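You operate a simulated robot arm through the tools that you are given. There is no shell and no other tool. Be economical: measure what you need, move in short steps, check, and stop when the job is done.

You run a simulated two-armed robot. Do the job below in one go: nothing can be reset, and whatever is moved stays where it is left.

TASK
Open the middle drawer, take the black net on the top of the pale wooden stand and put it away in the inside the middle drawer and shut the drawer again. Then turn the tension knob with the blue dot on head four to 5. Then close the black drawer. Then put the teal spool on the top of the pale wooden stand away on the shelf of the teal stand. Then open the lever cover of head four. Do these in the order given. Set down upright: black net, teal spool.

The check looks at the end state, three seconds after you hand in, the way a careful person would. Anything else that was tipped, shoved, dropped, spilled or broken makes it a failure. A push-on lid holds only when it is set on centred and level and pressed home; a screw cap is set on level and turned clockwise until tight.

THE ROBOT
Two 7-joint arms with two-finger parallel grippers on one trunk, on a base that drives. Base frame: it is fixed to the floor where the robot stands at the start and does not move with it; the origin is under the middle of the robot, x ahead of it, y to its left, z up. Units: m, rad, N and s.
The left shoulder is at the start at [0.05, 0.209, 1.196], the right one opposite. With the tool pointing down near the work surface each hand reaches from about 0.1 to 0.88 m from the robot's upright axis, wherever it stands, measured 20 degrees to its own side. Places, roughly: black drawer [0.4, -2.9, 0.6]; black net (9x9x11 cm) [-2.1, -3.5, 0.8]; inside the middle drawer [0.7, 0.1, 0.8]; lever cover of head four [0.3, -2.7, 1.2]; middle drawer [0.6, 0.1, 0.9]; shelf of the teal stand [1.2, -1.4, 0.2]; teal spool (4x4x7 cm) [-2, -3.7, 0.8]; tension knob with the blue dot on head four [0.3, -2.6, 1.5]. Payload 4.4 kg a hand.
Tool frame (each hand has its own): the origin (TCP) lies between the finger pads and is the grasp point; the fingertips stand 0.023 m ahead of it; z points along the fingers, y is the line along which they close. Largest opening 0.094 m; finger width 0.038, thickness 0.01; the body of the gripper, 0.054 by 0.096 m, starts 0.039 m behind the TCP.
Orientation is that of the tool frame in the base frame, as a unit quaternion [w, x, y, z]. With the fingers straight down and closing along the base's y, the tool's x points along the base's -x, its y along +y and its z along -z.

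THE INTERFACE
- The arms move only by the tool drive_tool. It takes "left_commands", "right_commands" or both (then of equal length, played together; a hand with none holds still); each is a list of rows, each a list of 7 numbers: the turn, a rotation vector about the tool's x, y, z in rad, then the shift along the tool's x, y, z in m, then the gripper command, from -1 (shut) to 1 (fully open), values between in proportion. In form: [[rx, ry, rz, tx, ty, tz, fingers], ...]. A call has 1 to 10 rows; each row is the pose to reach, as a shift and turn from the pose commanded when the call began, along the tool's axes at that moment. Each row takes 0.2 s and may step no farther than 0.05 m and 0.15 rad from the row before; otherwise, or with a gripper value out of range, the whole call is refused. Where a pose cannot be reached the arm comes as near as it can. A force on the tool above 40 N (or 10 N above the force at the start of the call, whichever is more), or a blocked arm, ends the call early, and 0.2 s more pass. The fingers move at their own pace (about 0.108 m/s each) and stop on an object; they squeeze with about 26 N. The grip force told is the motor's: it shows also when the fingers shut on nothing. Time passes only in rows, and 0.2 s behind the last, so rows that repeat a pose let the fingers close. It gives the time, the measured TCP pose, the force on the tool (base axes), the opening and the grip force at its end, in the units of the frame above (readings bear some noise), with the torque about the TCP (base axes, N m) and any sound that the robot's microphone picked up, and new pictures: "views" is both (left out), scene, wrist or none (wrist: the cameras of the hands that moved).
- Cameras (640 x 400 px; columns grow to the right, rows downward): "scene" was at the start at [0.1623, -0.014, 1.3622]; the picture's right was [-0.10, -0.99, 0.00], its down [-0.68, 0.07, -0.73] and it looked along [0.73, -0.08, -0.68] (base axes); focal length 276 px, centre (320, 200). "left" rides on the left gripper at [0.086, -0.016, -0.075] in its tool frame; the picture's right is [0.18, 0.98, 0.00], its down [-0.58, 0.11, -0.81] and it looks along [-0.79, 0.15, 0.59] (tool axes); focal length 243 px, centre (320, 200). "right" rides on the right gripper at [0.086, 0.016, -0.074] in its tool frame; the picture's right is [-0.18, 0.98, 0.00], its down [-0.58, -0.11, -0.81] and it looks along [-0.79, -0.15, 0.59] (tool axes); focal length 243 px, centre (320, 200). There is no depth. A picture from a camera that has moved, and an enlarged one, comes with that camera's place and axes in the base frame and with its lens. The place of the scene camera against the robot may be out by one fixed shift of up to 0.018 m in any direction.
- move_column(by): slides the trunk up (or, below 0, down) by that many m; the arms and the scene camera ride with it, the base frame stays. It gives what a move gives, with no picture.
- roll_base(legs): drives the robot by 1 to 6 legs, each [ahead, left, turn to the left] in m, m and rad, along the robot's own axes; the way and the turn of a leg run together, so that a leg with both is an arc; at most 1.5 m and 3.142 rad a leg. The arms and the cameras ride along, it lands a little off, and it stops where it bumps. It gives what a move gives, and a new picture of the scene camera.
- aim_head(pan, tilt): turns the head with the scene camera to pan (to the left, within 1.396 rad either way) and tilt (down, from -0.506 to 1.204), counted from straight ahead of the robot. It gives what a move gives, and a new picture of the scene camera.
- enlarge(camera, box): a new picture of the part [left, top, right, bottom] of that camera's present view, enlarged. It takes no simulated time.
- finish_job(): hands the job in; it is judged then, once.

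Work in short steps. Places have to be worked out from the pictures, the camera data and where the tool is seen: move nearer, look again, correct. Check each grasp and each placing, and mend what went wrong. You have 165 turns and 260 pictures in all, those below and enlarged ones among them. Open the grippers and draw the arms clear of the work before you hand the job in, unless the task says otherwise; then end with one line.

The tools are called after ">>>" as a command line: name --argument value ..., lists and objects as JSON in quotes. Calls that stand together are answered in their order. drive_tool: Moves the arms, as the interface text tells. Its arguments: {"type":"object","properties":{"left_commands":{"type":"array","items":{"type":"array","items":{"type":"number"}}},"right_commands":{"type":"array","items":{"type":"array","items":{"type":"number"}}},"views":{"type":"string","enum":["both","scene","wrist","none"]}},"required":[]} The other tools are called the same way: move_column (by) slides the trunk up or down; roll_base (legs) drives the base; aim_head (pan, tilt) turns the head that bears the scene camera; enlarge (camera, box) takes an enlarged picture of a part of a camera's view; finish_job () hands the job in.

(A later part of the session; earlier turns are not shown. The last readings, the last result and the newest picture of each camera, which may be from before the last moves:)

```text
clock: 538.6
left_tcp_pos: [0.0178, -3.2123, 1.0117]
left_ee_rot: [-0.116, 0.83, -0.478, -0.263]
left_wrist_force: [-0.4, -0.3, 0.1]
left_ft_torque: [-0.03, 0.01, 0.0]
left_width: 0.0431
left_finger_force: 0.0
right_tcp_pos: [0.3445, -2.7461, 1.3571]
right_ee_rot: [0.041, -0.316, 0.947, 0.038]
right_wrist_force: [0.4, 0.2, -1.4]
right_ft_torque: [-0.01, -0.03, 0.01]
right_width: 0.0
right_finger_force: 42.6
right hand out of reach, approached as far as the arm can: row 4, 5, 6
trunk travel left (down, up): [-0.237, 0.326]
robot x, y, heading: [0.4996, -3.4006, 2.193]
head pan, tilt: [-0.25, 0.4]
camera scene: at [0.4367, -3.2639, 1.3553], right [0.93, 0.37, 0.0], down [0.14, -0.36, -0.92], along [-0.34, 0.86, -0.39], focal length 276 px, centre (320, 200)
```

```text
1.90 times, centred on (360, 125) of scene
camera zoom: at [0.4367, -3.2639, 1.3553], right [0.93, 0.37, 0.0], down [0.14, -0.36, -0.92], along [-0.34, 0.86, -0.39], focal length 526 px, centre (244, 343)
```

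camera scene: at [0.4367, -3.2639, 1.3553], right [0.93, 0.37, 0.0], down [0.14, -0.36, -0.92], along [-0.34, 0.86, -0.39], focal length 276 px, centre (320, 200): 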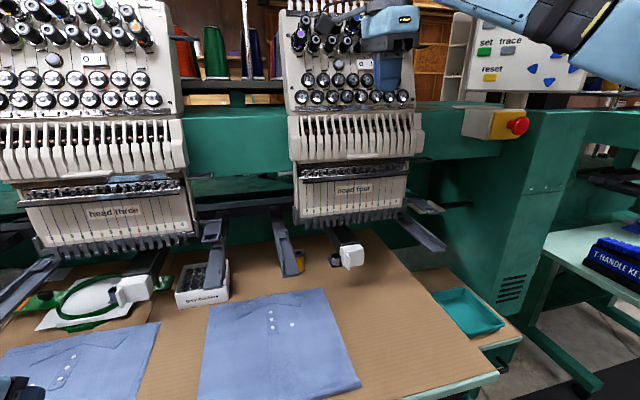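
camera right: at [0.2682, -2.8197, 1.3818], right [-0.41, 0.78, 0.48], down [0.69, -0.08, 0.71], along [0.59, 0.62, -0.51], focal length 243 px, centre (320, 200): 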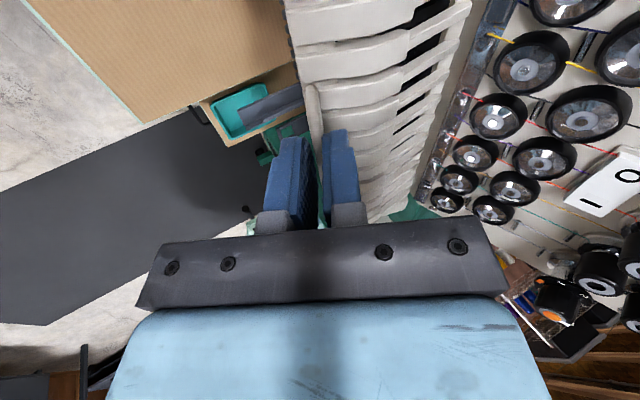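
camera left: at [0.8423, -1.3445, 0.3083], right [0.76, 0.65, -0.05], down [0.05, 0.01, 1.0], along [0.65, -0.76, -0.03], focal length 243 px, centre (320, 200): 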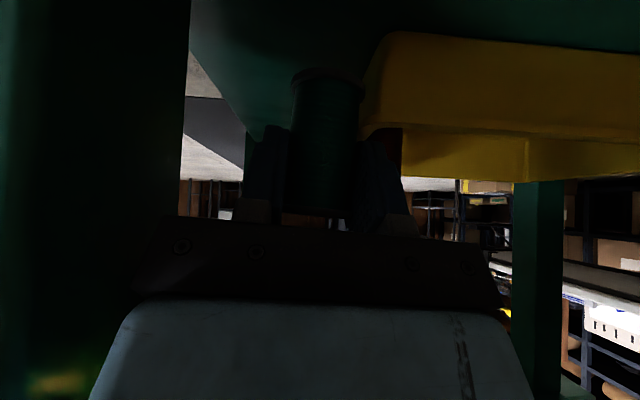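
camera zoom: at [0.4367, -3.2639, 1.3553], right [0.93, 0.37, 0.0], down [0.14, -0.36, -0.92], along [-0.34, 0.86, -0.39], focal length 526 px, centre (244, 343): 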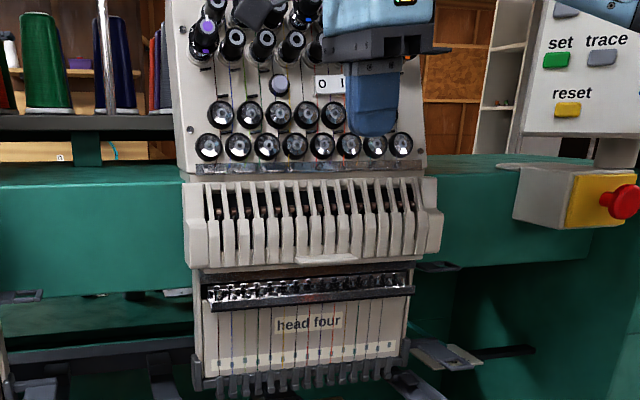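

The tab slipped out past horizontal and the cover fell shut again, so it must be swung further to stay. New plan: push it up from beneath with shut fingers. I back the right hand out and level it again.

>>> drive_tool --right_commands '[[0, 0, 0, 0, -0.045, 0, -1], [-0.14, 0, 0, 0, -0.09, 0, -1], [-0.28, 0, 0, 0, -0.13, 0, -1], [-0.42, 0, 0, 0, -0.13, 0, -1], [-0.56, 0, 0, 0, -0.13, 0, -1], [-0.7, 0, 0, 0, -0.13, 0, -1], [-0.84, 0, 0, 0, -0.13, 0, -1], [-0.98, 0, 0, 0, -0.13, 0, -1], [-1.12, 0, 0, 0, -0.13, 0, -1], [-1.26, 0, 0, 0, -0.13, 0, -1]]' --views "none"

>>> move_column --by -0.17

>>> drive_tool --right_commands '[[0, 0, 0, 0, 0, 0, -1]]' --views "both"

```text
clock: 540.9
left_tcp_pos: [0.0183, -3.2117, 1.012]
left_ee_rot: [-0.118, 0.83, -0.478, -0.264]
left_wrist_force: [0.0, 0.6, -0.2]
left_ft_torque: [-0.05, 0.02, 0.0]
left_width: 0.0433
left_finger_force: 0.0
right_tcp_pos: [0.4235, -2.8487, 1.3512]
right_ee_rot: [-0.153, -0.28, 0.742, 0.59]
right_wrist_force: [0.3, 0.4, 0.0]
right_ft_torque: [0.02, -0.02, 0.02]
right_width: 0.0
right_finger_force: 42.1
trunk travel left (down, up): [-0.237, 0.326]
robot x, y, heading: [0.4984, -3.401, 2.202]
head pan, tilt: [-0.25, 0.4]
```

```text
clock: 542.5
left_tcp_pos: [0.0183, -3.213, 0.8551]
left_ee_rot: [-0.122, 0.828, -0.475, -0.272]
left_wrist_force: [7.2, -1.7, 14.2]
left_ft_torque: [0.05, 0.17, -0.08]
left_width: 0.0428
left_finger_force: 0.1
right_tcp_pos: [0.4237, -2.8492, 1.1902]
right_ee_rot: [-0.153, -0.279, 0.741, 0.591]
right_wrist_force: [0.2, 0.7, 0.0]
right_ft_torque: [0.0, -0.01, -0.02]
right_width: 0.0
right_finger_force: 42.6
trunk travel left (down, up): [-0.074, 0.489]
robot x, y, heading: [0.4975, -3.4008, 2.197]
head pan, tilt: [-0.25, 0.4]
stopped: the force on the tool passed its limit at 49 N (the readings are from after the stop); the commanded pose is now the measured one
```

```text
clock: 542.9
left_tcp_pos: [0.0168, -3.2132, 0.8544]
left_ee_rot: [-0.122, 0.828, -0.476, -0.271]
left_wrist_force: [5.8, -2.1, 15.9]
left_ft_torque: [0.06, 0.11, -0.07]
left_width: 0.0427
left_finger_force: 0.1
right_tcp_pos: [0.4244, -2.85, 1.1898]
right_ee_rot: [-0.153, -0.279, 0.741, 0.591]
right_wrist_force: [0.1, -0.7, -0.4]
right_ft_torque: [-0.02, 0.01, 0.0]
right_width: 0.0
right_finger_force: 42.9
trunk travel left (down, up): [-0.074, 0.489]
robot x, y, heading: [0.5003, -3.3991, 2.194]
head pan, tilt: [-0.25, 0.4]
camera scene: at [0.4389, -3.2648, 1.1928], right [0.93, 0.37, 0.0], down [0.14, -0.36, -0.92], along [-0.34, 0.86, -0.39], focal length 276 px, centre (320, 200)
camera right: at [0.3942, -2.9573, 1.2153], right [-0.08, 0.25, 0.96], down [0.94, -0.31, 0.16], along [0.34, 0.92, -0.21], focal length 243 px, centre (320, 200)
```

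scene: 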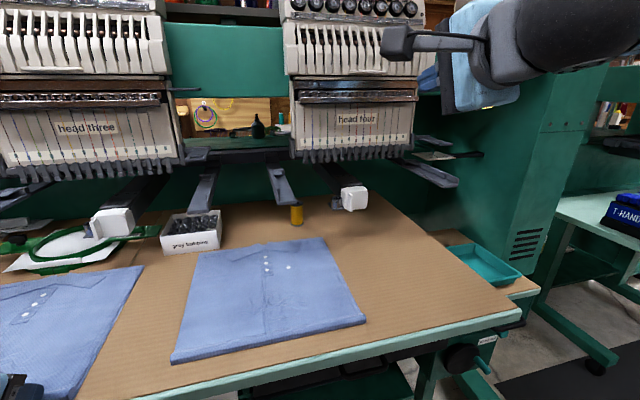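
right: 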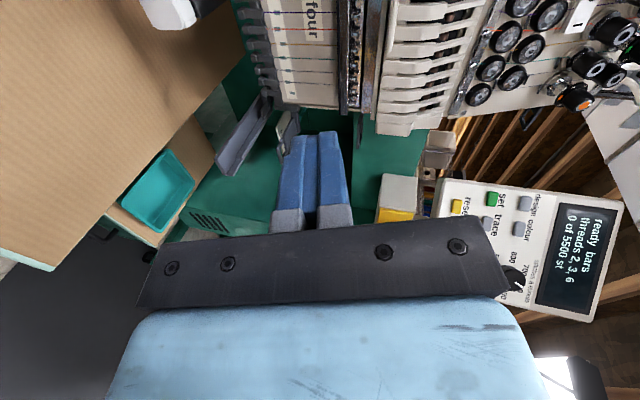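

The left hand is resting on the table, so I lift it while the right fingers approach underneath the tab.

>>> drive_tool --left_commands '[[0, 0, 0, -0.015, 0, -0.025, -0.08], [0, 0, 0, -0.03, 0, -0.045, -0.08], [0, 0, 0, -0.045, 0, -0.068, -0.08], [0, 0, 0, -0.06, 0, -0.09, -0.08], [0, 0, 0, -0.06, 0, -0.09, -0.08]]' --right_commands '[[0, 0, 0, 0.006, 0.009, 0.036, -1], [0, 0, 0, 0.012, 0.018, 0.072, -1], [0, 0, 0, 0.018, 0.027, 0.105, -1], [0, 0, 0, 0.02, 0.034, 0.13, -1], [0, 0, 0, 0.02, 0.034, 0.13, -1]]' --views "none"

>>> enlarge --camera "right" --box '[160, 0, 480, 200]'

>>> enlarge --camera "scene" --box '[270, 20, 450, 180]'

```text
clock: 544.1
left_tcp_pos: [0.0209, -3.2107, 0.9614]
left_ee_rot: [-0.122, 0.828, -0.476, -0.269]
left_wrist_force: [0.2, -0.7, -0.7]
left_ft_torque: [0.02, 0.01, 0.03]
left_width: 0.0431
left_finger_force: 0.0
right_tcp_pos: [0.326, -2.7528, 1.186]
right_ee_rot: [-0.153, -0.279, 0.742, 0.59]
right_wrist_force: [0.2, 0.1, 0.2]
right_ft_torque: [0.01, 0.01, -0.01]
right_width: 0.0002
right_finger_force: 42.2
trunk travel left (down, up): [-0.074, 0.489]
robot x, y, heading: [0.4984, -3.3958, 2.194]
head pan, tilt: [-0.25, 0.4]
```

```text
2.00 times, centred on (320, 100) of right
camera zoom: at [0.2958, -2.8611, 1.212], right [-0.08, 0.26, 0.96], down [0.94, -0.31, 0.16], along [0.34, 0.92, -0.21], focal length 485 px, centre (320, 400)
```

zoom: 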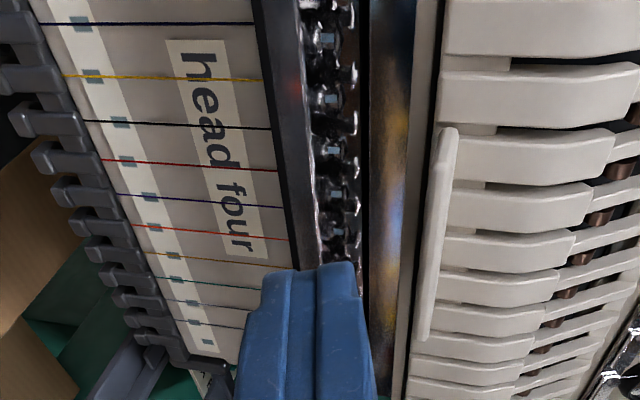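

```text
2.50 times, centred on (360, 100) of scene
camera zoom: at [0.4374, -3.2644, 1.1925], right [0.93, 0.37, 0.0], down [0.14, -0.36, -0.92], along [-0.34, 0.86, -0.39], focal length 690 px, centre (220, 450)
```

zoom: 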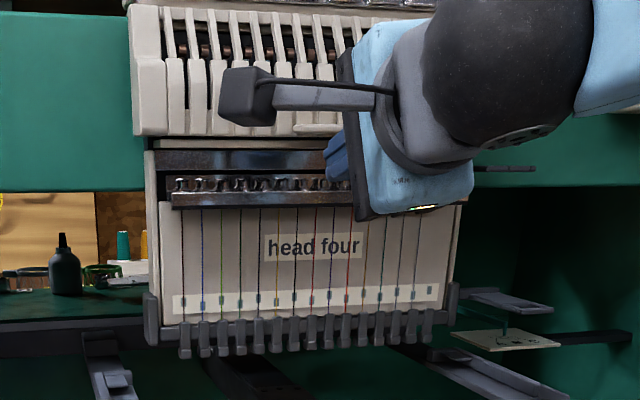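

The fingers are below and just in front of the tab. I advance 3.5 cm so the tips are under it, then raise the trunk to lift the cover.

>>> drive_tool --right_commands '[[0, 0, 0, 0, 0.0045, 0.017, -1], [0, 0, 0, 0, 0.009, 0.034, -1], [0, 0, 0, 0, 0.009, 0.034, -1]]' --views "none"

>>> move_column --by 0.15

>>> enlarge --camera "right" --box '[100, 0, 540, 240]'

>>> enlarge --camera "scene" --box '[230, 40, 470, 240]'

```text
clock: 544.9
left_tcp_pos: [0.0213, -3.2113, 0.9607]
left_ee_rot: [-0.122, 0.828, -0.476, -0.269]
left_wrist_force: [0.7, 0.3, 0.1]
left_ft_torque: [0.0, -0.01, 0.01]
left_width: 0.0431
left_finger_force: 0.1
right_tcp_pos: [0.3054, -2.7261, 1.1876]
right_ee_rot: [-0.153, -0.279, 0.743, 0.589]
right_wrist_force: [-0.5, 0.5, 1.1]
right_ft_torque: [0.0, -0.03, 0.01]
right_width: 0.0
right_finger_force: 42.4
trunk travel left (down, up): [-0.074, 0.489]
robot x, y, heading: [0.5008, -3.4024, 2.196]
head pan, tilt: [-0.25, 0.4]
```

```text
clock: 545.5
left_tcp_pos: [0.0217, -3.2109, 0.9837]
left_ee_rot: [-0.121, 0.828, -0.476, -0.27]
left_wrist_force: [-0.1, 1.0, 0.0]
left_ft_torque: [0.0, 0.0, -0.01]
left_width: 0.0431
left_finger_force: 0.0
right_tcp_pos: [0.3052, -2.7266, 1.1988]
right_ee_rot: [-0.15, -0.283, 0.748, 0.581]
right_wrist_force: [3.1, 0.0, -5.4]
right_ft_torque: [-0.12, 0.03, -0.08]
right_width: 0.0
right_finger_force: 42.2
trunk travel left (down, up): [-0.097, 0.466]
robot x, y, heading: [0.4965, -3.4014, 2.195]
head pan, tilt: [-0.25, 0.4]
stopped: the force on the tool passed its limit at 55 N (the readings are from after the stop); the commanded pose is now the measured one
```

```text
1.45 times, centred on (320, 120) of right
camera zoom: at [0.2761, -2.8341, 1.226], right [-0.1, 0.27, 0.96], down [0.94, -0.3, 0.18], along [0.34, 0.91, -0.23], focal length 353 px, centre (320, 316)
```

zoom: 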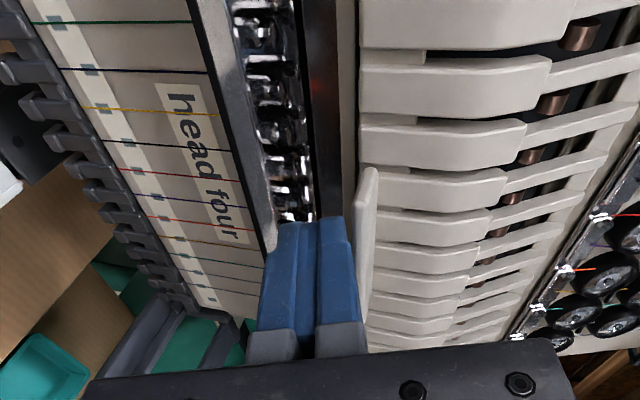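

```text
2.00 times, centred on (350, 140) of scene
camera zoom: at [0.4377, -3.2644, 1.2159], right [0.93, 0.37, 0.0], down [0.14, -0.36, -0.92], along [-0.34, 0.86, -0.39], focal length 552 px, centre (260, 320)
```

zoom: 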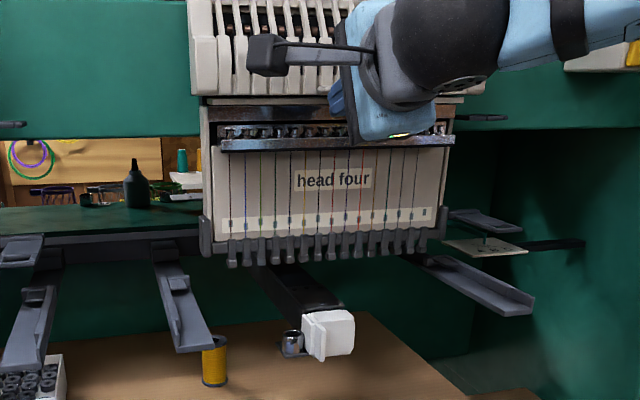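

The finger is under the tab but the trunk's fast lift tripped the force limit. I raise slowly with the arm instead.

>>> drive_tool --right_commands '[[0, 0, 0, 0, 0.006, -0.0016, -1], [0, 0, 0, 0, 0.012, -0.003, -1], [0, 0, 0, 0, 0.019, -0.005, -1], [0, 0, 0, 0, 0.027, -0.007, -1], [0, 0, 0, 0, 0.036, -0.0095, -1], [0, 0, 0, 0, 0.046, -0.012, -1], [0, 0, 0, 0, 0.057, -0.015, -1], [0, 0, 0, 0, 0.068, -0.018, -1], [0, 0, 0, 0, 0.08, -0.021, -1], [0, 0, 0, 0, 0.092, -0.024, -1]]' --views "wrist"

```text
clock: 546.1
left_tcp_pos: [0.0226, -3.2095, 0.9836]
left_ee_rot: [-0.121, 0.828, -0.477, -0.269]
left_wrist_force: [-1.0, -0.3, 0.4]
left_ft_torque: [0.02, -0.02, -0.02]
left_width: 0.0429
left_finger_force: 0.1
right_tcp_pos: [0.3066, -2.7281, 1.1998]
right_ee_rot: [-0.149, -0.284, 0.752, 0.576]
right_wrist_force: [5.2, -1.5, -7.9]
right_ft_torque: [-0.19, 0.05, -0.19]
right_width: 0.0
right_finger_force: 42.6
trunk travel left (down, up): [-0.097, 0.466]
robot x, y, heading: [0.4991, -3.3978, 2.189]
head pan, tilt: [-0.25, 0.4]
stopped in row 2 (right hand): the force on the tool passed its limit at 46 N (the readings are from after the stop); the commanded pose is now the measured one
camera right: at [0.2765, -2.8348, 1.2282], right [-0.1, 0.28, 0.95], down [0.93, -0.3, 0.19], along [0.34, 0.91, -0.23], focal length 243 px, centre (320, 200)
```

right: 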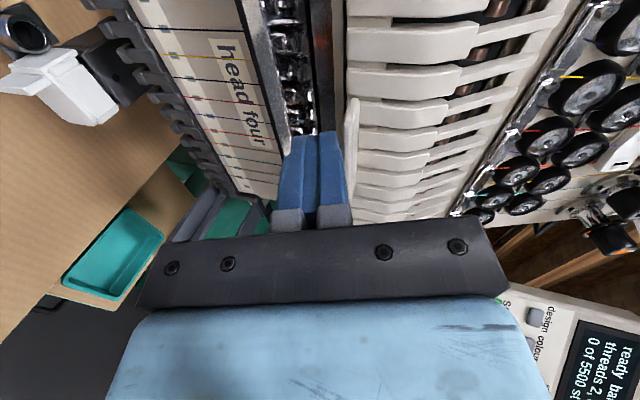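

Pushing from below is blocked, so the cover needs pulling outward as before, but with more arm reach for the final swing. I back the hand out, move the base 0.1 m closer, and regrip the tab.

>>> drive_tool --right_commands '[[0, 0, 0, 0, -0.009, -0.039, -1], [-0.07, 0, 0, 0, -0.018, -0.078, -0.2], [-0.14, 0, 0, 0, -0.027, -0.118, 0.1], [-0.2, 0, 0, 0, -0.035, -0.157, 0.1], [-0.2, 0, 0, 0, -0.035, -0.157, 0.1]]' --views "none"

>>> roll_base --legs '[[0.1, 0, 0]]'

>>> enlarge --camera "right" --box '[160, 0, 480, 200]'

```text
clock: 547.3
left_tcp_pos: [0.0211, -3.2116, 0.9825]
left_ee_rot: [-0.121, 0.828, -0.476, -0.269]
left_wrist_force: [0.3, -0.1, -0.5]
left_ft_torque: [-0.01, 0.06, -0.01]
left_width: 0.0434
left_finger_force: 0.1
right_tcp_pos: [0.3977, -2.858, 1.2151]
right_ee_rot: [-0.178, -0.268, 0.689, 0.649]
right_wrist_force: [-1.2, -0.3, 0.1]
right_ft_torque: [0.0, 0.0, 0.03]
right_width: 0.0516
right_finger_force: 0.1
trunk travel left (down, up): [-0.097, 0.466]
robot x, y, heading: [0.4966, -3.3989, 2.198]
head pan, tilt: [-0.25, 0.4]
```

```text
clock: 548.4
left_tcp_pos: [-0.036, -3.1286, 0.9819]
left_ee_rot: [-0.121, 0.829, -0.476, -0.269]
left_wrist_force: [-0.2, 0.4, 0.1]
left_ft_torque: [0.02, -0.01, -0.03]
left_width: 0.0431
left_finger_force: 0.1
right_tcp_pos: [0.3394, -2.7756, 1.2147]
right_ee_rot: [-0.177, -0.268, 0.69, 0.649]
right_wrist_force: [-0.6, 0.7, -0.5]
right_ft_torque: [-0.01, 0.02, -0.01]
right_width: 0.0518
right_finger_force: 0.1
trunk travel left (down, up): [-0.097, 0.466]
robot x, y, heading: [0.4396, -3.3175, 2.193]
head pan, tilt: [-0.25, 0.4]
camera scene: at [0.3791, -3.1831, 1.2153], right [0.93, 0.37, 0.0], down [0.14, -0.36, -0.92], along [-0.34, 0.86, -0.39], focal length 276 px, centre (320, 200)
```

scene: 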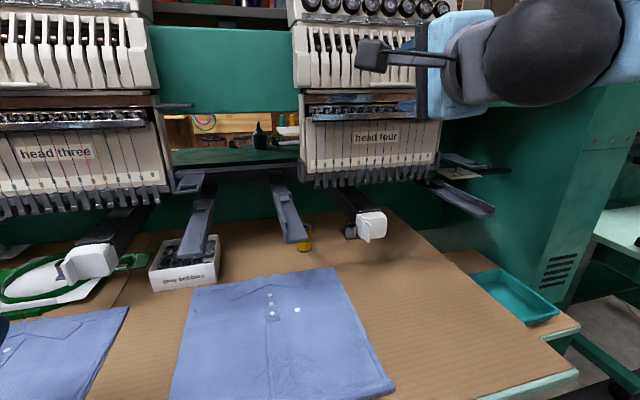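

```text
2.00 times, centred on (320, 100) of right
camera zoom: at [0.3142, -2.8871, 1.2283], right [0.01, 0.12, 0.99], down [0.95, -0.3, 0.03], along [0.3, 0.95, -0.12], focal length 485 px, centre (320, 400)
```

zoom: 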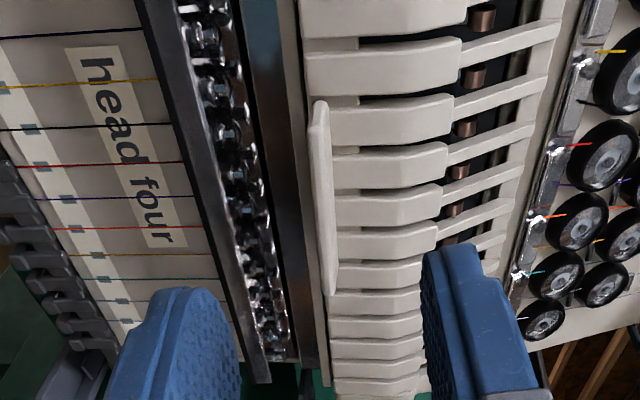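

Good alignment, with the base now at d ≈ 2.93. I advance 6.8 cm and grip the tab deeper.

>>> drive_tool --right_commands '[[0, 0, 0, 0, 0, 0.034, 0.1], [0, 0, 0, 0, 0, 0.06, 0.1], [0, 0, 0, 0, 0, 0.069, 0.1], [0, 0, 0, 0, 0, 0.069, -0.4], [0, 0, 0, 0, 0, 0.069, -0.8], [0, 0, 0, 0, 0, 0.069, -1], [0, 0, 0, 0, 0, 0.069, -1]]' --views "none"

>>> drive_tool --right_commands '[[0.1, 0, 0, 0, 0.006, -0.01, -1], [0.2, 0, 0, 0, 0.0135, -0.0185, -1], [0.3, 0, 0, 0, 0.022, -0.026, -1], [0.4, 0, 0, 0, 0.0315, -0.033, -1], [0.5, 0, 0, 0, 0.0418, -0.0387, -1], [0.6, 0, 0, 0, 0.053, -0.043, -1]]' --views "wrist"

```text
clock: 550.0
left_tcp_pos: [-0.0353, -3.1309, 0.9837]
left_ee_rot: [-0.121, 0.828, -0.477, -0.269]
left_wrist_force: [-0.2, 0.2, -0.1]
left_ft_torque: [0.02, 0.0, 0.0]
left_width: 0.0432
left_finger_force: 0.1
right_tcp_pos: [0.2994, -2.7214, 1.2076]
right_ee_rot: [-0.178, -0.267, 0.69, 0.649]
right_wrist_force: [2.6, -7.6, -7.3]
right_ft_torque: [-0.79, 1.42, -0.23]
right_width: 0.0093
right_finger_force: 44.5
trunk travel left (down, up): [-0.097, 0.466]
robot x, y, heading: [0.4421, -3.319, 2.193]
head pan, tilt: [-0.25, 0.4]
```

```text
clock: 551.4
left_tcp_pos: [-0.0363, -3.1274, 0.9827]
left_ee_rot: [-0.12, 0.829, -0.476, -0.268]
left_wrist_force: [0.2, 0.1, 0.4]
left_ft_torque: [0.0, -0.01, 0.01]
left_width: 0.0431
left_finger_force: 0.0
right_tcp_pos: [0.3187, -2.7527, 1.2655]
right_ee_rot: [-0.091, -0.306, 0.852, 0.415]
right_wrist_force: [-0.6, 27.7, 14.1]
right_ft_torque: [-0.07, 1.54, -0.75]
right_width: 0.0085
right_finger_force: 45.3
trunk travel left (down, up): [-0.097, 0.466]
robot x, y, heading: [0.4437, -3.3243, 2.19]
head pan, tilt: [-0.25, 0.4]
camera right: at [0.2742, -2.8446, 1.3151], right [-0.29, 0.57, 0.77], down [0.84, -0.23, 0.49], along [0.45, 0.79, -0.41], focal length 243 px, centre (320, 200)
```

right: 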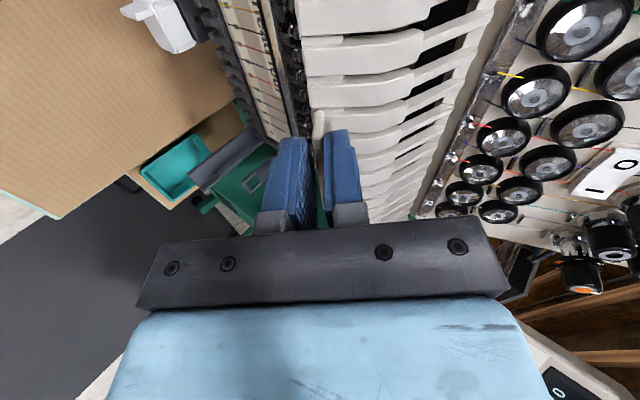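

The fit confirms the hinge at d ≈ 2.293, z ≈ 1.297 (radius 0.118). I continue along that arc another 0.7 rad.

>>> drive_tool --right_commands '[[0.14, 0, 0, 0, 0.0128, -0.0107, -1], [0.28, 0, 0, 0, 0.0249, -0.022, -1], [0.42, 0, 0, 0, 0.0383, -0.0315, -1], [0.56, 0, 0, 0, 0.0531, -0.0389, -1], [0.7, 0, 0, 0, 0.0687, -0.0442, -1]]' --views "both"

```text
clock: 552.8
left_tcp_pos: [-0.0413, -3.1309, 0.9806]
left_ee_rot: [-0.12, 0.83, -0.474, -0.267]
left_wrist_force: [-0.1, 1.1, 0.6]
left_ft_torque: [-0.04, 0.01, 0.03]
left_width: 0.0432
left_finger_force: 0.0
right_tcp_pos: [0.3128, -2.7507, 1.3268]
right_ee_rot: [0.021, -0.324, 0.941, 0.098]
right_wrist_force: [-23.2, 9.2, -1.9]
right_ft_torque: [0.29, 0.85, -1.2]
right_width: 0.0079
right_finger_force: 44.8
right hand out of reach, approached as far as the arm can: row 5
trunk travel left (down, up): [-0.097, 0.466]
robot x, y, heading: [0.4379, -3.3179, 2.2]
head pan, tilt: [-0.25, 0.4]
stopped in row 5 (right hand): the force on the tool passed its limit at 43 N (the readings are from after the stop); the commanded pose is now the measured one
camera scene: at [0.3736, -3.1823, 1.2148], right [0.93, 0.37, 0.0], down [0.15, -0.36, -0.92], along [-0.34, 0.85, -0.39], focal length 276 px, centre (320, 200)
camera right: at [0.2377, -2.8045, 1.392], right [-0.46, 0.87, 0.19], down [0.55, 0.11, 0.83], along [0.7, 0.48, -0.52], focal length 243 px, centre (320, 200)
```

scene: 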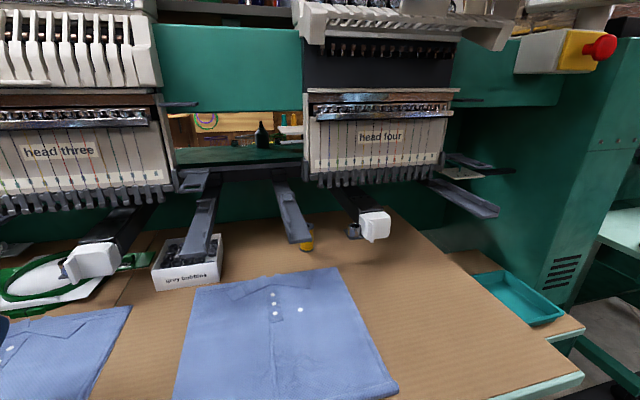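
right: 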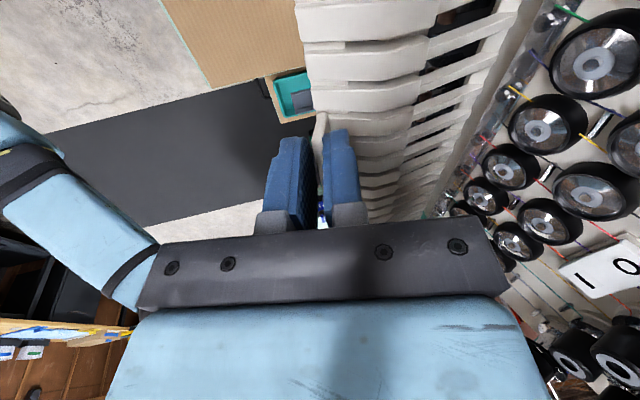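

Still gripped, cover slightly past horizontal. The arm is at its limit again, so I raise the trunk 4 cm to carry it further and give the arm room.

>>> move_column --by 0.04

>>> drive_tool --right_commands '[[0.13, 0, 0, 0, 0.004, -0.002, -1], [0.26, 0, 0, 0, 0.01, -0.006, -1], [0.38, 0, 0, 0, 0.017, -0.012, -1], [0.5, 0, 0, 0, 0.025, -0.018, -1]]' --views "both"

```text
clock: 553.2
left_tcp_pos: [-0.0428, -3.1308, 0.9967]
left_ee_rot: [-0.12, 0.831, -0.473, -0.267]
left_wrist_force: [0.3, -0.7, -1.2]
left_ft_torque: [0.01, 0.01, -0.01]
left_width: 0.0433
left_finger_force: 0.1
right_tcp_pos: [0.3105, -2.7475, 1.3395]
right_ee_rot: [0.021, -0.323, 0.941, 0.099]
right_wrist_force: [-19.4, 13.2, -3.5]
right_ft_torque: [0.66, 0.45, -1.39]
right_width: 0.007
right_finger_force: 45.1
trunk travel left (down, up): [-0.113, 0.451]
robot x, y, heading: [0.4384, -3.3174, 2.199]
head pan, tilt: [-0.25, 0.4]
stopped: the force on the tool passed its limit at 43 N (the readings are from after the stop); the commanded pose is now the measured one
```

```text
clock: 553.6
left_tcp_pos: [-0.0429, -3.1326, 0.9958]
left_ee_rot: [-0.12, 0.831, -0.473, -0.268]
left_wrist_force: [-0.4, 0.5, -0.4]
left_ft_torque: [-0.03, 0.02, 0.0]
left_width: 0.0433
left_finger_force: 0.0
right_tcp_pos: [0.3109, -2.7474, 1.3341]
right_ee_rot: [0.025, -0.324, 0.942, 0.081]
right_wrist_force: [-20.3, 10.0, -3.4]
right_ft_torque: [0.55, 0.35, -1.42]
right_width: 0.0078
right_finger_force: 44.9
right hand out of reach, approached as far as the arm can: row 1
trunk travel left (down, up): [-0.113, 0.451]
robot x, y, heading: [0.441, -3.3204, 2.203]
head pan, tilt: [-0.25, 0.4]
stopped in row 1 (right hand): the force on the tool passed its limit at 47 N (the readings are from after the stop); the commanded pose is now the measured one
camera scene: at [0.373, -3.1816, 1.2304], right [0.93, 0.37, 0.0], down [0.15, -0.36, -0.92], along [-0.34, 0.85, -0.39], focal length 276 px, centre (320, 200)
camera right: at [0.2355, -2.8004, 1.4006], right [-0.46, 0.88, 0.15], down [0.53, 0.13, 0.84], along [0.71, 0.46, -0.52], focal length 243 px, centre (320, 200)
```

scene: 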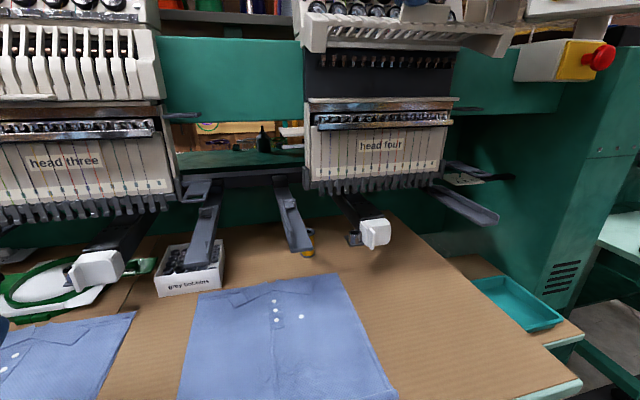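
right: 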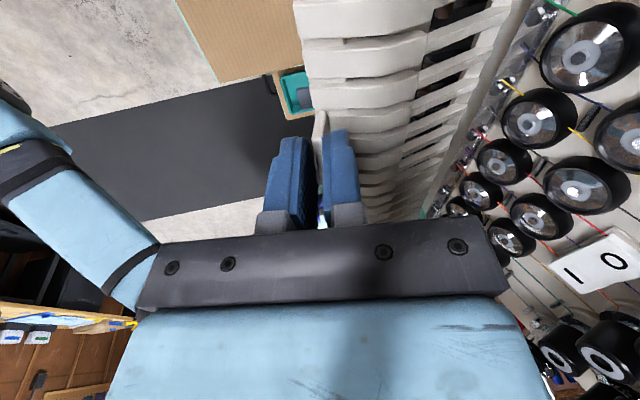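

The load is mostly pulling the hand toward the machine, so I ease inward, then continue raising.

>>> drive_tool --right_commands '[[0, 0, 0, 0.004, 0.007, 0, -1], [0.04, 0, 0, 0.006, 0.013, -0.003, -1], [0.08, 0, 0, 0.006, 0.017, -0.008, -1]]' --views "none"

>>> move_column --by 0.03

>>> drive_tool --right_commands '[[0.06, 0, 0, 0.0, 0.007, 0, -1], [0.12, 0, 0, 0.0, 0.014, -0.003, -1], [0.2, 0, 0, 0.0, 0.02, -0.007, -1], [0.28, 0, 0, 0.0, 0.027, -0.011, -1]]' --views "wrist"

```text
clock: 554.4
left_tcp_pos: [-0.0348, -3.1307, 1.0008]
left_ee_rot: [-0.119, 0.829, -0.475, -0.271]
left_wrist_force: [0.8, 0.4, 0.3]
left_ft_torque: [-0.01, 0.0, 0.0]
left_width: 0.0429
left_finger_force: 0.0
right_tcp_pos: [0.3363, -2.7419, 1.3288]
right_ee_rot: [0.035, -0.321, 0.945, 0.045]
right_wrist_force: [1.6, -0.5, 0.6]
right_ft_torque: [-0.02, 0.09, 0.01]
right_width: 0.0
right_finger_force: 42.2
right hand out of reach, approached as far as the arm can: row 1, 2, 3
trunk travel left (down, up): [-0.113, 0.451]
robot x, y, heading: [0.4386, -3.3175, 2.195]
head pan, tilt: [-0.25, 0.4]
```

```text
clock: 555.1
left_tcp_pos: [-0.0386, -3.1328, 1.028]
left_ee_rot: [-0.12, 0.83, -0.473, -0.27]
left_wrist_force: [-0.4, 0.6, -1.0]
left_ft_torque: [0.01, 0.01, -0.04]
left_width: 0.043
left_finger_force: 0.1
right_tcp_pos: [0.3283, -2.7443, 1.3579]
right_ee_rot: [0.037, -0.323, 0.945, 0.045]
right_wrist_force: [-0.1, 0.9, 0.8]
right_ft_torque: [-0.01, 0.02, 0.06]
right_width: 0.0
right_finger_force: 42.7
trunk travel left (down, up): [-0.143, 0.421]
robot x, y, heading: [0.4387, -3.3205, 2.204]
head pan, tilt: [-0.25, 0.4]
```

```text
clock: 556.1
left_tcp_pos: [-0.0397, -3.1307, 1.0284]
left_ee_rot: [-0.12, 0.83, -0.473, -0.269]
left_wrist_force: [0.1, -0.3, -0.2]
left_ft_torque: [0.02, 0.02, 0.0]
left_width: 0.0435
left_finger_force: 0.1
right_tcp_pos: [0.3593, -2.7418, 1.31]
right_ee_rot: [0.078, -0.316, 0.942, -0.086]
right_wrist_force: [0.6, 1.0, -0.3]
right_ft_torque: [0.0, -0.03, 0.03]
right_width: 0.0001
right_finger_force: 42.5
right hand out of reach, approached as far as the arm can: row 1, 2, 3, 4
trunk travel left (down, up): [-0.143, 0.421]
robot x, y, heading: [0.4401, -3.3163, 2.202]
head pan, tilt: [-0.25, 0.4]
camera right: at [0.2688, -2.7719, 1.3715], right [-0.43, 0.88, -0.19], down [0.36, 0.36, 0.86], along [0.83, 0.3, -0.47], focal length 243 px, centre (320, 200)
```

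right: 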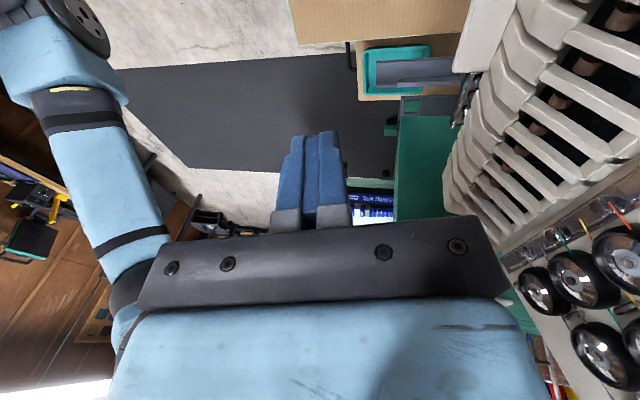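

It slipped and closed again at the reach limit. New idea: lift to about 0.6 rad (always worked), then open slightly so the cover rests on the lower finger, and raise it with the trunk. First I back out and level the hand.

>>> drive_tool --right_commands '[[0, 0, 0, 0, -0.045, 0, -1], [-0.14, 0, 0, 0, -0.09, 0, -1], [-0.28, 0, 0, 0, -0.12, 0, -1], [-0.42, 0, 0, 0, -0.12, 0, -1], [-0.56, 0, 0, 0, -0.12, 0, -1], [-0.7, 0, 0, 0, -0.12, 0, -1], [-0.84, 0, 0, 0, -0.12, 0, -1], [-0.98, 0, 0, 0, -0.12, 0, -1], [-1.12, 0, 0, 0, -0.12, 0, -1], [-1.26, 0, 0, 0, -0.12, 0, -1]]' --views "none"

>>> drive_tool --right_commands '[[-0.14, 0, 0, 0, 0, 0, 0.1], [-0.28, 0, 0, 0, 0, 0, 0.1], [-0.42, 0, 0, 0, 0, 0, 0.1]]' --views "none"

>>> move_column --by -0.046

>>> enlarge --camera "right" --box '[100, 0, 540, 260]'

```text
clock: 558.3
left_tcp_pos: [-0.039, -3.1335, 1.0297]
left_ee_rot: [-0.12, 0.83, -0.474, -0.27]
left_wrist_force: [-0.3, -0.8, 0.3]
left_ft_torque: [-0.02, 0.02, 0.01]
left_width: 0.0434
left_finger_force: 0.0
right_tcp_pos: [0.4292, -2.8357, 1.3357]
right_ee_rot: [-0.12, -0.302, 0.812, 0.484]
right_wrist_force: [-0.9, 0.1, 0.5]
right_ft_torque: [0.01, 0.0, 0.0]
right_width: 0.0002
right_finger_force: 42.4
trunk travel left (down, up): [-0.143, 0.421]
robot x, y, heading: [0.4392, -3.3205, 2.201]
head pan, tilt: [-0.25, 0.4]
```

```text
clock: 559.1
left_tcp_pos: [-0.0396, -3.1326, 1.0291]
left_ee_rot: [-0.119, 0.83, -0.474, -0.269]
left_wrist_force: [0.7, -0.4, -0.4]
left_ft_torque: [-0.02, 0.05, -0.03]
left_width: 0.0432
left_finger_force: 0.1
right_tcp_pos: [0.4303, -2.8366, 1.3352]
right_ee_rot: [-0.182, -0.27, 0.694, 0.642]
right_wrist_force: [0.0, -0.8, 0.0]
right_ft_torque: [0.0, -0.01, 0.04]
right_width: 0.0518
right_finger_force: 0.2
trunk travel left (down, up): [-0.143, 0.421]
robot x, y, heading: [0.441, -3.3199, 2.202]
head pan, tilt: [-0.25, 0.4]
```

```text
clock: 560.0
left_tcp_pos: [-0.0401, -3.1325, 0.9826]
left_ee_rot: [-0.12, 0.83, -0.474, -0.269]
left_wrist_force: [-0.2, 0.3, -0.1]
left_ft_torque: [-0.03, 0.0, 0.0]
left_width: 0.0433
left_finger_force: 0.0
right_tcp_pos: [0.4305, -2.837, 1.2891]
right_ee_rot: [-0.181, -0.27, 0.694, 0.642]
right_wrist_force: [0.3, 0.4, -0.6]
right_ft_torque: [0.02, 0.02, -0.02]
right_width: 0.052
right_finger_force: 0.1
trunk travel left (down, up): [-0.097, 0.467]
robot x, y, heading: [0.4379, -3.3197, 2.207]
head pan, tilt: [-0.25, 0.4]
```

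```text
1.45 times, centred on (320, 130) of right
camera zoom: at [0.4055, -2.9473, 1.3049], right [0.0, 0.14, 0.99], down [0.96, -0.29, 0.04], along [0.29, 0.95, -0.13], focal length 353 px, centre (320, 302)
```

zoom: 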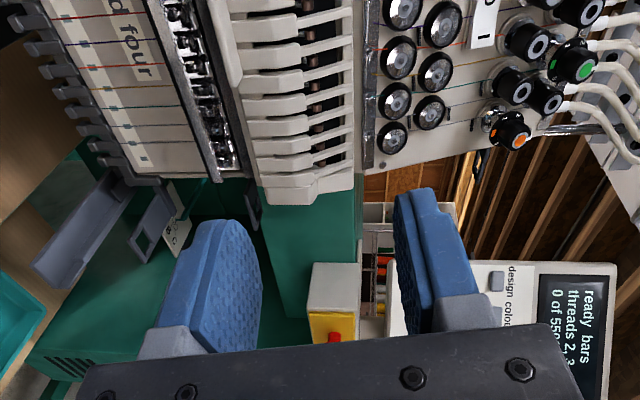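

Orientation restored. I go straight to the known grip pose, close on the tab and repeat the first 0.6 rad of the arc.

>>> drive_tool --right_commands '[[0, 0, 0, 0.0139, -0.0196, 0.0371, 0.1], [0, 0, 0, 0.0277, -0.0392, 0.0742, 0.1], [0, 0, 0, 0.0416, -0.0588, 0.1113, 0.1], [0, 0, 0, 0.0416, -0.0588, 0.148, 0.1], [0, 0, 0, 0.0416, -0.0588, 0.18, 0.1], [0, 0, 0, 0.0416, -0.0588, 0.18, -0.3], [0, 0, 0, 0.0416, -0.0588, 0.18, -0.7], [0, 0, 0, 0.0416, -0.0588, 0.18, -1], [0, 0, 0, 0.0416, -0.0588, 0.18, -1]]' --views "none"

>>> drive_tool --right_commands '[[0.1, 0, 0, 0, 0.006, -0.01, -1], [0.2, 0, 0, 0, 0.0135, -0.0185, -1], [0.3, 0, 0, 0, 0.022, -0.026, -1], [0.4, 0, 0, 0, 0.0315, -0.033, -1], [0.5, 0, 0, 0, 0.0418, -0.0387, -1], [0.6, 0, 0, 0, 0.053, -0.043, -1]]' --views "wrist"

```text
clock: 562.0
left_tcp_pos: [-0.0384, -3.1335, 0.9828]
left_ee_rot: [-0.12, 0.83, -0.473, -0.27]
left_wrist_force: [0.2, 0.7, 0.0]
left_ft_torque: [0.01, 0.0, -0.01]
left_width: 0.0432
left_finger_force: 0.1
right_tcp_pos: [0.2971, -2.7217, 1.2084]
right_ee_rot: [-0.181, -0.27, 0.693, 0.643]
right_wrist_force: [-1.6, 1.2, 8.7]
right_ft_torque: [-0.52, 1.56, 0.02]
right_width: 0.0096
right_finger_force: 44.9
trunk travel left (down, up): [-0.097, 0.467]
robot x, y, heading: [0.4397, -3.3204, 2.199]
head pan, tilt: [-0.25, 0.4]
```

```text
clock: 563.4
left_tcp_pos: [-0.0366, -3.1329, 0.9831]
left_ee_rot: [-0.119, 0.829, -0.474, -0.27]
left_wrist_force: [0.6, -0.7, -0.7]
left_ft_torque: [0.02, 0.05, -0.01]
left_width: 0.0432
left_finger_force: 0.1
right_tcp_pos: [0.3189, -2.7537, 1.2652]
right_ee_rot: [-0.092, -0.311, 0.854, 0.407]
right_wrist_force: [10.9, 4.1, 0.9]
right_ft_torque: [-0.69, 1.55, -0.29]
right_width: 0.0088
right_finger_force: 45.0
trunk travel left (down, up): [-0.097, 0.467]
robot x, y, heading: [0.4367, -3.3208, 2.202]
head pan, tilt: [-0.25, 0.4]
camera right: at [0.2748, -2.844, 1.3167], right [-0.3, 0.58, 0.76], down [0.84, -0.21, 0.5], along [0.45, 0.79, -0.42], focal length 243 px, centre (320, 200)
```

right: 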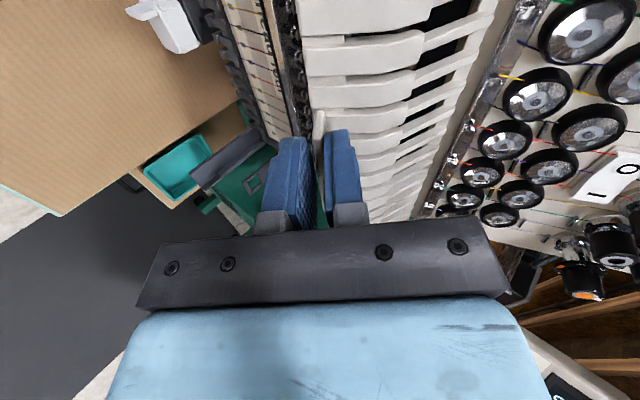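

Held at 0.6 rad. I now open slightly so the cover rests on the lower finger, and raise the trunk 6 cm.

>>> drive_tool --right_commands '[[0, 0, 0, 0, 0.0, 0.003, -0.6], [0, 0, 0, 0, 0.0, 0.008, -0.45], [0, 0, 0, 0, 0.0, 0.012, -0.45]]' --views "none"

>>> move_column --by 0.06

>>> drive_tool --right_commands '[[0, 0, 0, 0, 0, 0, -0.45]]' --views "both"

```text
clock: 564.2
left_tcp_pos: [-0.0399, -3.1326, 0.9826]
left_ee_rot: [-0.119, 0.83, -0.474, -0.269]
left_wrist_force: [0.5, 0.5, 0.6]
left_ft_torque: [0.01, -0.01, -0.01]
left_width: 0.0436
left_finger_force: 0.0
right_tcp_pos: [0.3098, -2.7453, 1.2573]
right_ee_rot: [-0.092, -0.312, 0.853, 0.409]
right_wrist_force: [-0.5, -1.3, 0.3]
right_ft_torque: [0.0, -0.02, -0.02]
right_width: 0.0257
right_finger_force: 0.0
trunk travel left (down, up): [-0.097, 0.467]
robot x, y, heading: [0.4388, -3.3189, 2.203]
head pan, tilt: [-0.25, 0.4]
```

```text
clock: 565.2
left_tcp_pos: [-0.0403, -3.1327, 1.042]
left_ee_rot: [-0.12, 0.83, -0.474, -0.269]
left_wrist_force: [-0.9, 0.9, 0.0]
left_ft_torque: [0.02, 0.01, 0.05]
left_width: 0.0435
left_finger_force: 0.2
right_tcp_pos: [0.3108, -2.7454, 1.3177]
right_ee_rot: [-0.093, -0.311, 0.852, 0.41]
right_wrist_force: [0.5, 0.4, 0.6]
right_ft_torque: [0.01, -0.01, 0.0]
right_width: 0.026
right_finger_force: 0.1
trunk travel left (down, up): [-0.157, 0.407]
robot x, y, heading: [0.4379, -3.3196, 2.197]
head pan, tilt: [-0.25, 0.4]
```

```text
clock: 565.6
left_tcp_pos: [-0.0395, -3.1329, 1.0431]
left_ee_rot: [-0.12, 0.83, -0.473, -0.268]
left_wrist_force: [0.8, 1.0, -0.6]
left_ft_torque: [0.02, -0.01, -0.01]
left_width: 0.0432
left_finger_force: 0.0
right_tcp_pos: [0.3102, -2.7445, 1.3169]
right_ee_rot: [-0.092, -0.312, 0.853, 0.409]
right_wrist_force: [0.0, -0.4, -0.8]
right_ft_torque: [0.01, 0.01, -0.01]
right_width: 0.026
right_finger_force: 0.0
trunk travel left (down, up): [-0.157, 0.407]
robot x, y, heading: [0.4358, -3.3202, 2.2]
head pan, tilt: [-0.25, 0.4]
camera scene: at [0.3768, -3.1839, 1.275], right [0.93, 0.37, 0.0], down [0.14, -0.36, -0.92], along [-0.34, 0.86, -0.39], focal length 276 px, centre (320, 200)
camera right: at [0.2675, -2.8374, 1.3688], right [-0.3, 0.58, 0.76], down [0.84, -0.21, 0.5], along [0.45, 0.79, -0.42], focal length 243 px, centre (320, 200)
```

scene: 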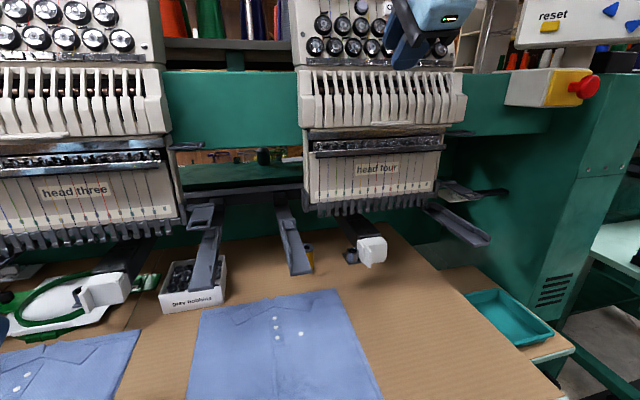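
right: 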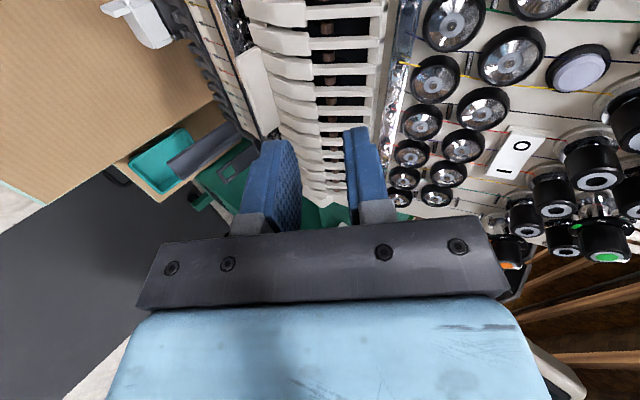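

The tab slid off. The trunk was needlessly low for the final swing, so I retry with it 12 cm higher, where the earlier arc went furthest. First I back out, level, raise the trunk and return in front of the tab.

>>> drive_tool --right_commands '[[-0.12, 0, 0, 0, -0.017, -0.02, 0.1], [-0.24, 0, 0, 0, -0.034, -0.04, 0.1], [-0.36, 0, 0, 0, -0.05, -0.06, 0.1], [-0.48, 0, 0, 0, -0.067, -0.08, 0.1], [-0.6, 0, 0, 0, -0.083, -0.1, 0.1], [-0.6, 0, 0, 0, -0.083, -0.1, 0.1]]' --views "none"

>>> move_column --by 0.12

>>> drive_tool --right_commands '[[0, 0, 0, 0.002, -0.035, 0.01, 0.1], [0, 0, 0, 0.005, -0.07, 0.025, 0.1], [0, 0, 0, 0.007, -0.105, 0.045, 0.1], [0, 0, 0, 0.009, -0.14, 0.065, 0.1], [0, 0, 0, 0.012, -0.175, 0.088, 0.1], [0, 0, 0, 0.014, -0.21, 0.111, 0.1], [0, 0, 0, 0.014, -0.21, 0.111, 0.1]]' --views "none"

>>> enlarge --camera "right" --box '[160, 0, 480, 200]'

```text
clock: 567.0
left_tcp_pos: [-0.0395, -3.1327, 1.0422]
left_ee_rot: [-0.121, 0.831, -0.472, -0.269]
left_wrist_force: [-0.8, 0.4, 0.4]
left_ft_torque: [-0.02, 0.01, 0.0]
left_width: 0.0431
left_finger_force: 0.1
right_tcp_pos: [0.3876, -2.8491, 1.3193]
right_ee_rot: [-0.18, -0.271, 0.694, 0.642]
right_wrist_force: [-0.4, -1.0, -0.2]
right_ft_torque: [0.0, 0.01, -0.03]
right_width: 0.0514
right_finger_force: 0.0
trunk travel left (down, up): [-0.157, 0.407]
robot x, y, heading: [0.4371, -3.3184, 2.2]
head pan, tilt: [-0.25, 0.4]
```

```text
clock: 568.5
left_tcp_pos: [-0.0391, -3.1325, 1.1621]
left_ee_rot: [-0.121, 0.83, -0.474, -0.27]
left_wrist_force: [0.0, -0.1, -0.2]
left_ft_torque: [0.02, 0.02, 0.0]
left_width: 0.0432
left_finger_force: 0.0
right_tcp_pos: [0.389, -2.8495, 1.4389]
right_ee_rot: [-0.18, -0.271, 0.693, 0.643]
right_wrist_force: [0.1, -0.2, 0.2]
right_ft_torque: [0.01, 0.01, -0.03]
right_width: 0.0514
right_finger_force: 0.0
trunk travel left (down, up): [-0.277, 0.287]
robot x, y, heading: [0.441, -3.3188, 2.198]
head pan, tilt: [-0.25, 0.4]
```

```text
clock: 570.1
left_tcp_pos: [-0.0406, -3.1333, 1.1633]
left_ee_rot: [-0.121, 0.83, -0.473, -0.269]
left_wrist_force: [0.2, -0.1, 0.5]
left_ft_torque: [0.0, 0.04, 0.0]
left_width: 0.0432
left_finger_force: 0.0
right_tcp_pos: [0.3396, -2.7757, 1.2188]
right_ee_rot: [-0.181, -0.271, 0.693, 0.643]
right_wrist_force: [-0.3, -0.7, 0.3]
right_ft_torque: [0.0, -0.01, -0.01]
right_width: 0.0519
right_finger_force: 0.0
right hand out of reach, approached as far as the arm can: row 2, 3, 4, 5
trunk travel left (down, up): [-0.277, 0.287]
robot x, y, heading: [0.4369, -3.3203, 2.202]
head pan, tilt: [-0.25, 0.4]
```

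```text
2.00 times, centred on (320, 100) of right
camera zoom: at [0.315, -2.8859, 1.2341], right [0.0, 0.14, 0.99], down [0.96, -0.29, 0.04], along [0.29, 0.95, -0.13], focal length 485 px, centre (320, 400)
```

zoom: 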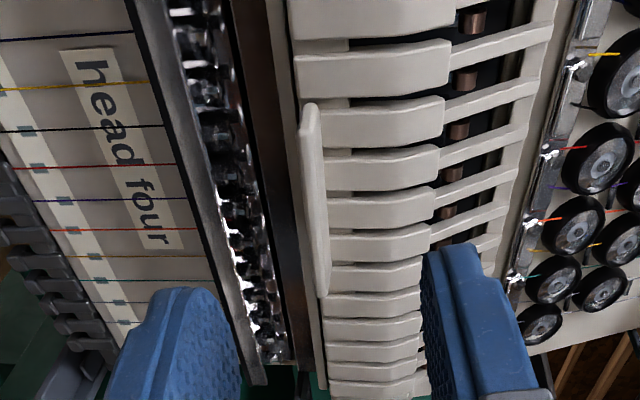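

In position with better arm posture. I grip the tab, run the first arc, then the second arc, all in sequence.

>>> drive_tool --right_commands '[[0, 0, 0, 0, -0.002, 0.034, 0.1], [0, 0, 0, 0, -0.004, 0.06, 0.1], [0, 0, 0, 0, -0.004, 0.072, 0.1], [0, 0, 0, 0, -0.004, 0.072, -0.4], [0, 0, 0, 0, -0.004, 0.072, -0.8], [0, 0, 0, 0, -0.004, 0.072, -1], [0, 0, 0, 0, -0.004, 0.072, -1]]' --views "none"

>>> drive_tool --right_commands '[[0.1, 0, 0, 0, 0.006, -0.01, -1], [0.2, 0, 0, 0, 0.0135, -0.0185, -1], [0.3, 0, 0, 0, 0.022, -0.026, -1], [0.4, 0, 0, 0, 0.0315, -0.033, -1], [0.5, 0, 0, 0, 0.0418, -0.0387, -1], [0.6, 0, 0, 0, 0.053, -0.043, -1]]' --views "none"

>>> drive_tool --right_commands '[[0.14, 0, 0, 0, 0.014, -0.0092, -1], [0.28, 0, 0, 0, 0.027, -0.0195, -1], [0.42, 0, 0, 0, 0.0409, -0.0285, -1], [0.56, 0, 0, 0, 0.0557, -0.0359, -1], [0.7, 0, 0, 0, 0.0713, -0.0412, -1]]' --views "wrist"

```text
clock: 571.7
left_tcp_pos: [-0.0411, -3.1315, 1.1632]
left_ee_rot: [-0.121, 0.83, -0.474, -0.268]
left_wrist_force: [-0.6, 0.5, 0.5]
left_ft_torque: [0.01, -0.01, 0.0]
left_width: 0.043
left_finger_force: 0.0
right_tcp_pos: [0.3212, -2.7147, 1.228]
right_ee_rot: [-0.182, -0.272, 0.697, 0.638]
right_wrist_force: [-0.6, 0.0, 0.5]
right_ft_torque: [0.0, 0.03, -0.05]
right_width: 0.0001
right_finger_force: 26.1
right hand out of reach, approached as far as the arm can: row 1, 2, 3, 4, 5, 6, 7
trunk travel left (down, up): [-0.277, 0.287]
robot x, y, heading: [0.4375, -3.3227, 2.199]
head pan, tilt: [-0.25, 0.4]
```

```text
clock: 573.1
left_tcp_pos: [-0.04, -3.1338, 1.1626]
left_ee_rot: [-0.12, 0.83, -0.473, -0.27]
left_wrist_force: [-0.3, -0.4, -0.1]
left_ft_torque: [-0.01, 0.0, -0.02]
left_width: 0.0432
left_finger_force: 0.0
right_tcp_pos: [0.338, -2.7493, 1.2859]
right_ee_rot: [-0.092, -0.312, 0.853, 0.409]
right_wrist_force: [0.0, -0.6, -0.9]
right_ft_torque: [0.02, -0.01, -0.01]
right_width: 0.0001
right_finger_force: 25.9
trunk travel left (down, up): [-0.277, 0.287]
robot x, y, heading: [0.436, -3.3224, 2.199]
head pan, tilt: [-0.25, 0.4]
```

```text
clock: 574.3
left_tcp_pos: [-0.0396, -3.1307, 1.1624]
left_ee_rot: [-0.119, 0.83, -0.473, -0.269]
left_wrist_force: [-0.2, 0.2, -0.8]
left_ft_torque: [-0.02, 0.03, 0.0]
left_width: 0.0433
left_finger_force: 0.0
right_tcp_pos: [0.323, -2.7387, 1.3647]
right_ee_rot: [0.02, -0.326, 0.941, 0.09]
right_wrist_force: [-0.3, -0.3, 0.2]
right_ft_torque: [-0.03, -0.03, 0.02]
right_width: 0.0001
right_finger_force: 26.6
trunk travel left (down, up): [-0.277, 0.287]
robot x, y, heading: [0.4386, -3.3214, 2.198]
head pan, tilt: [-0.25, 0.4]
camera right: at [0.248, -2.7917, 1.432], right [-0.46, 0.87, 0.17], down [0.54, 0.12, 0.83], along [0.7, 0.48, -0.53], focal length 243 px, centre (320, 200)
```

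right: 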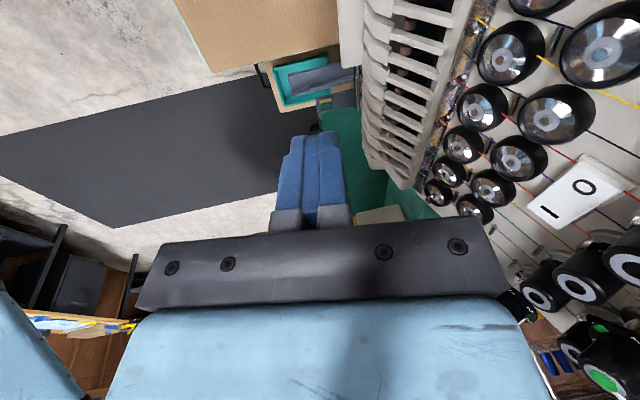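

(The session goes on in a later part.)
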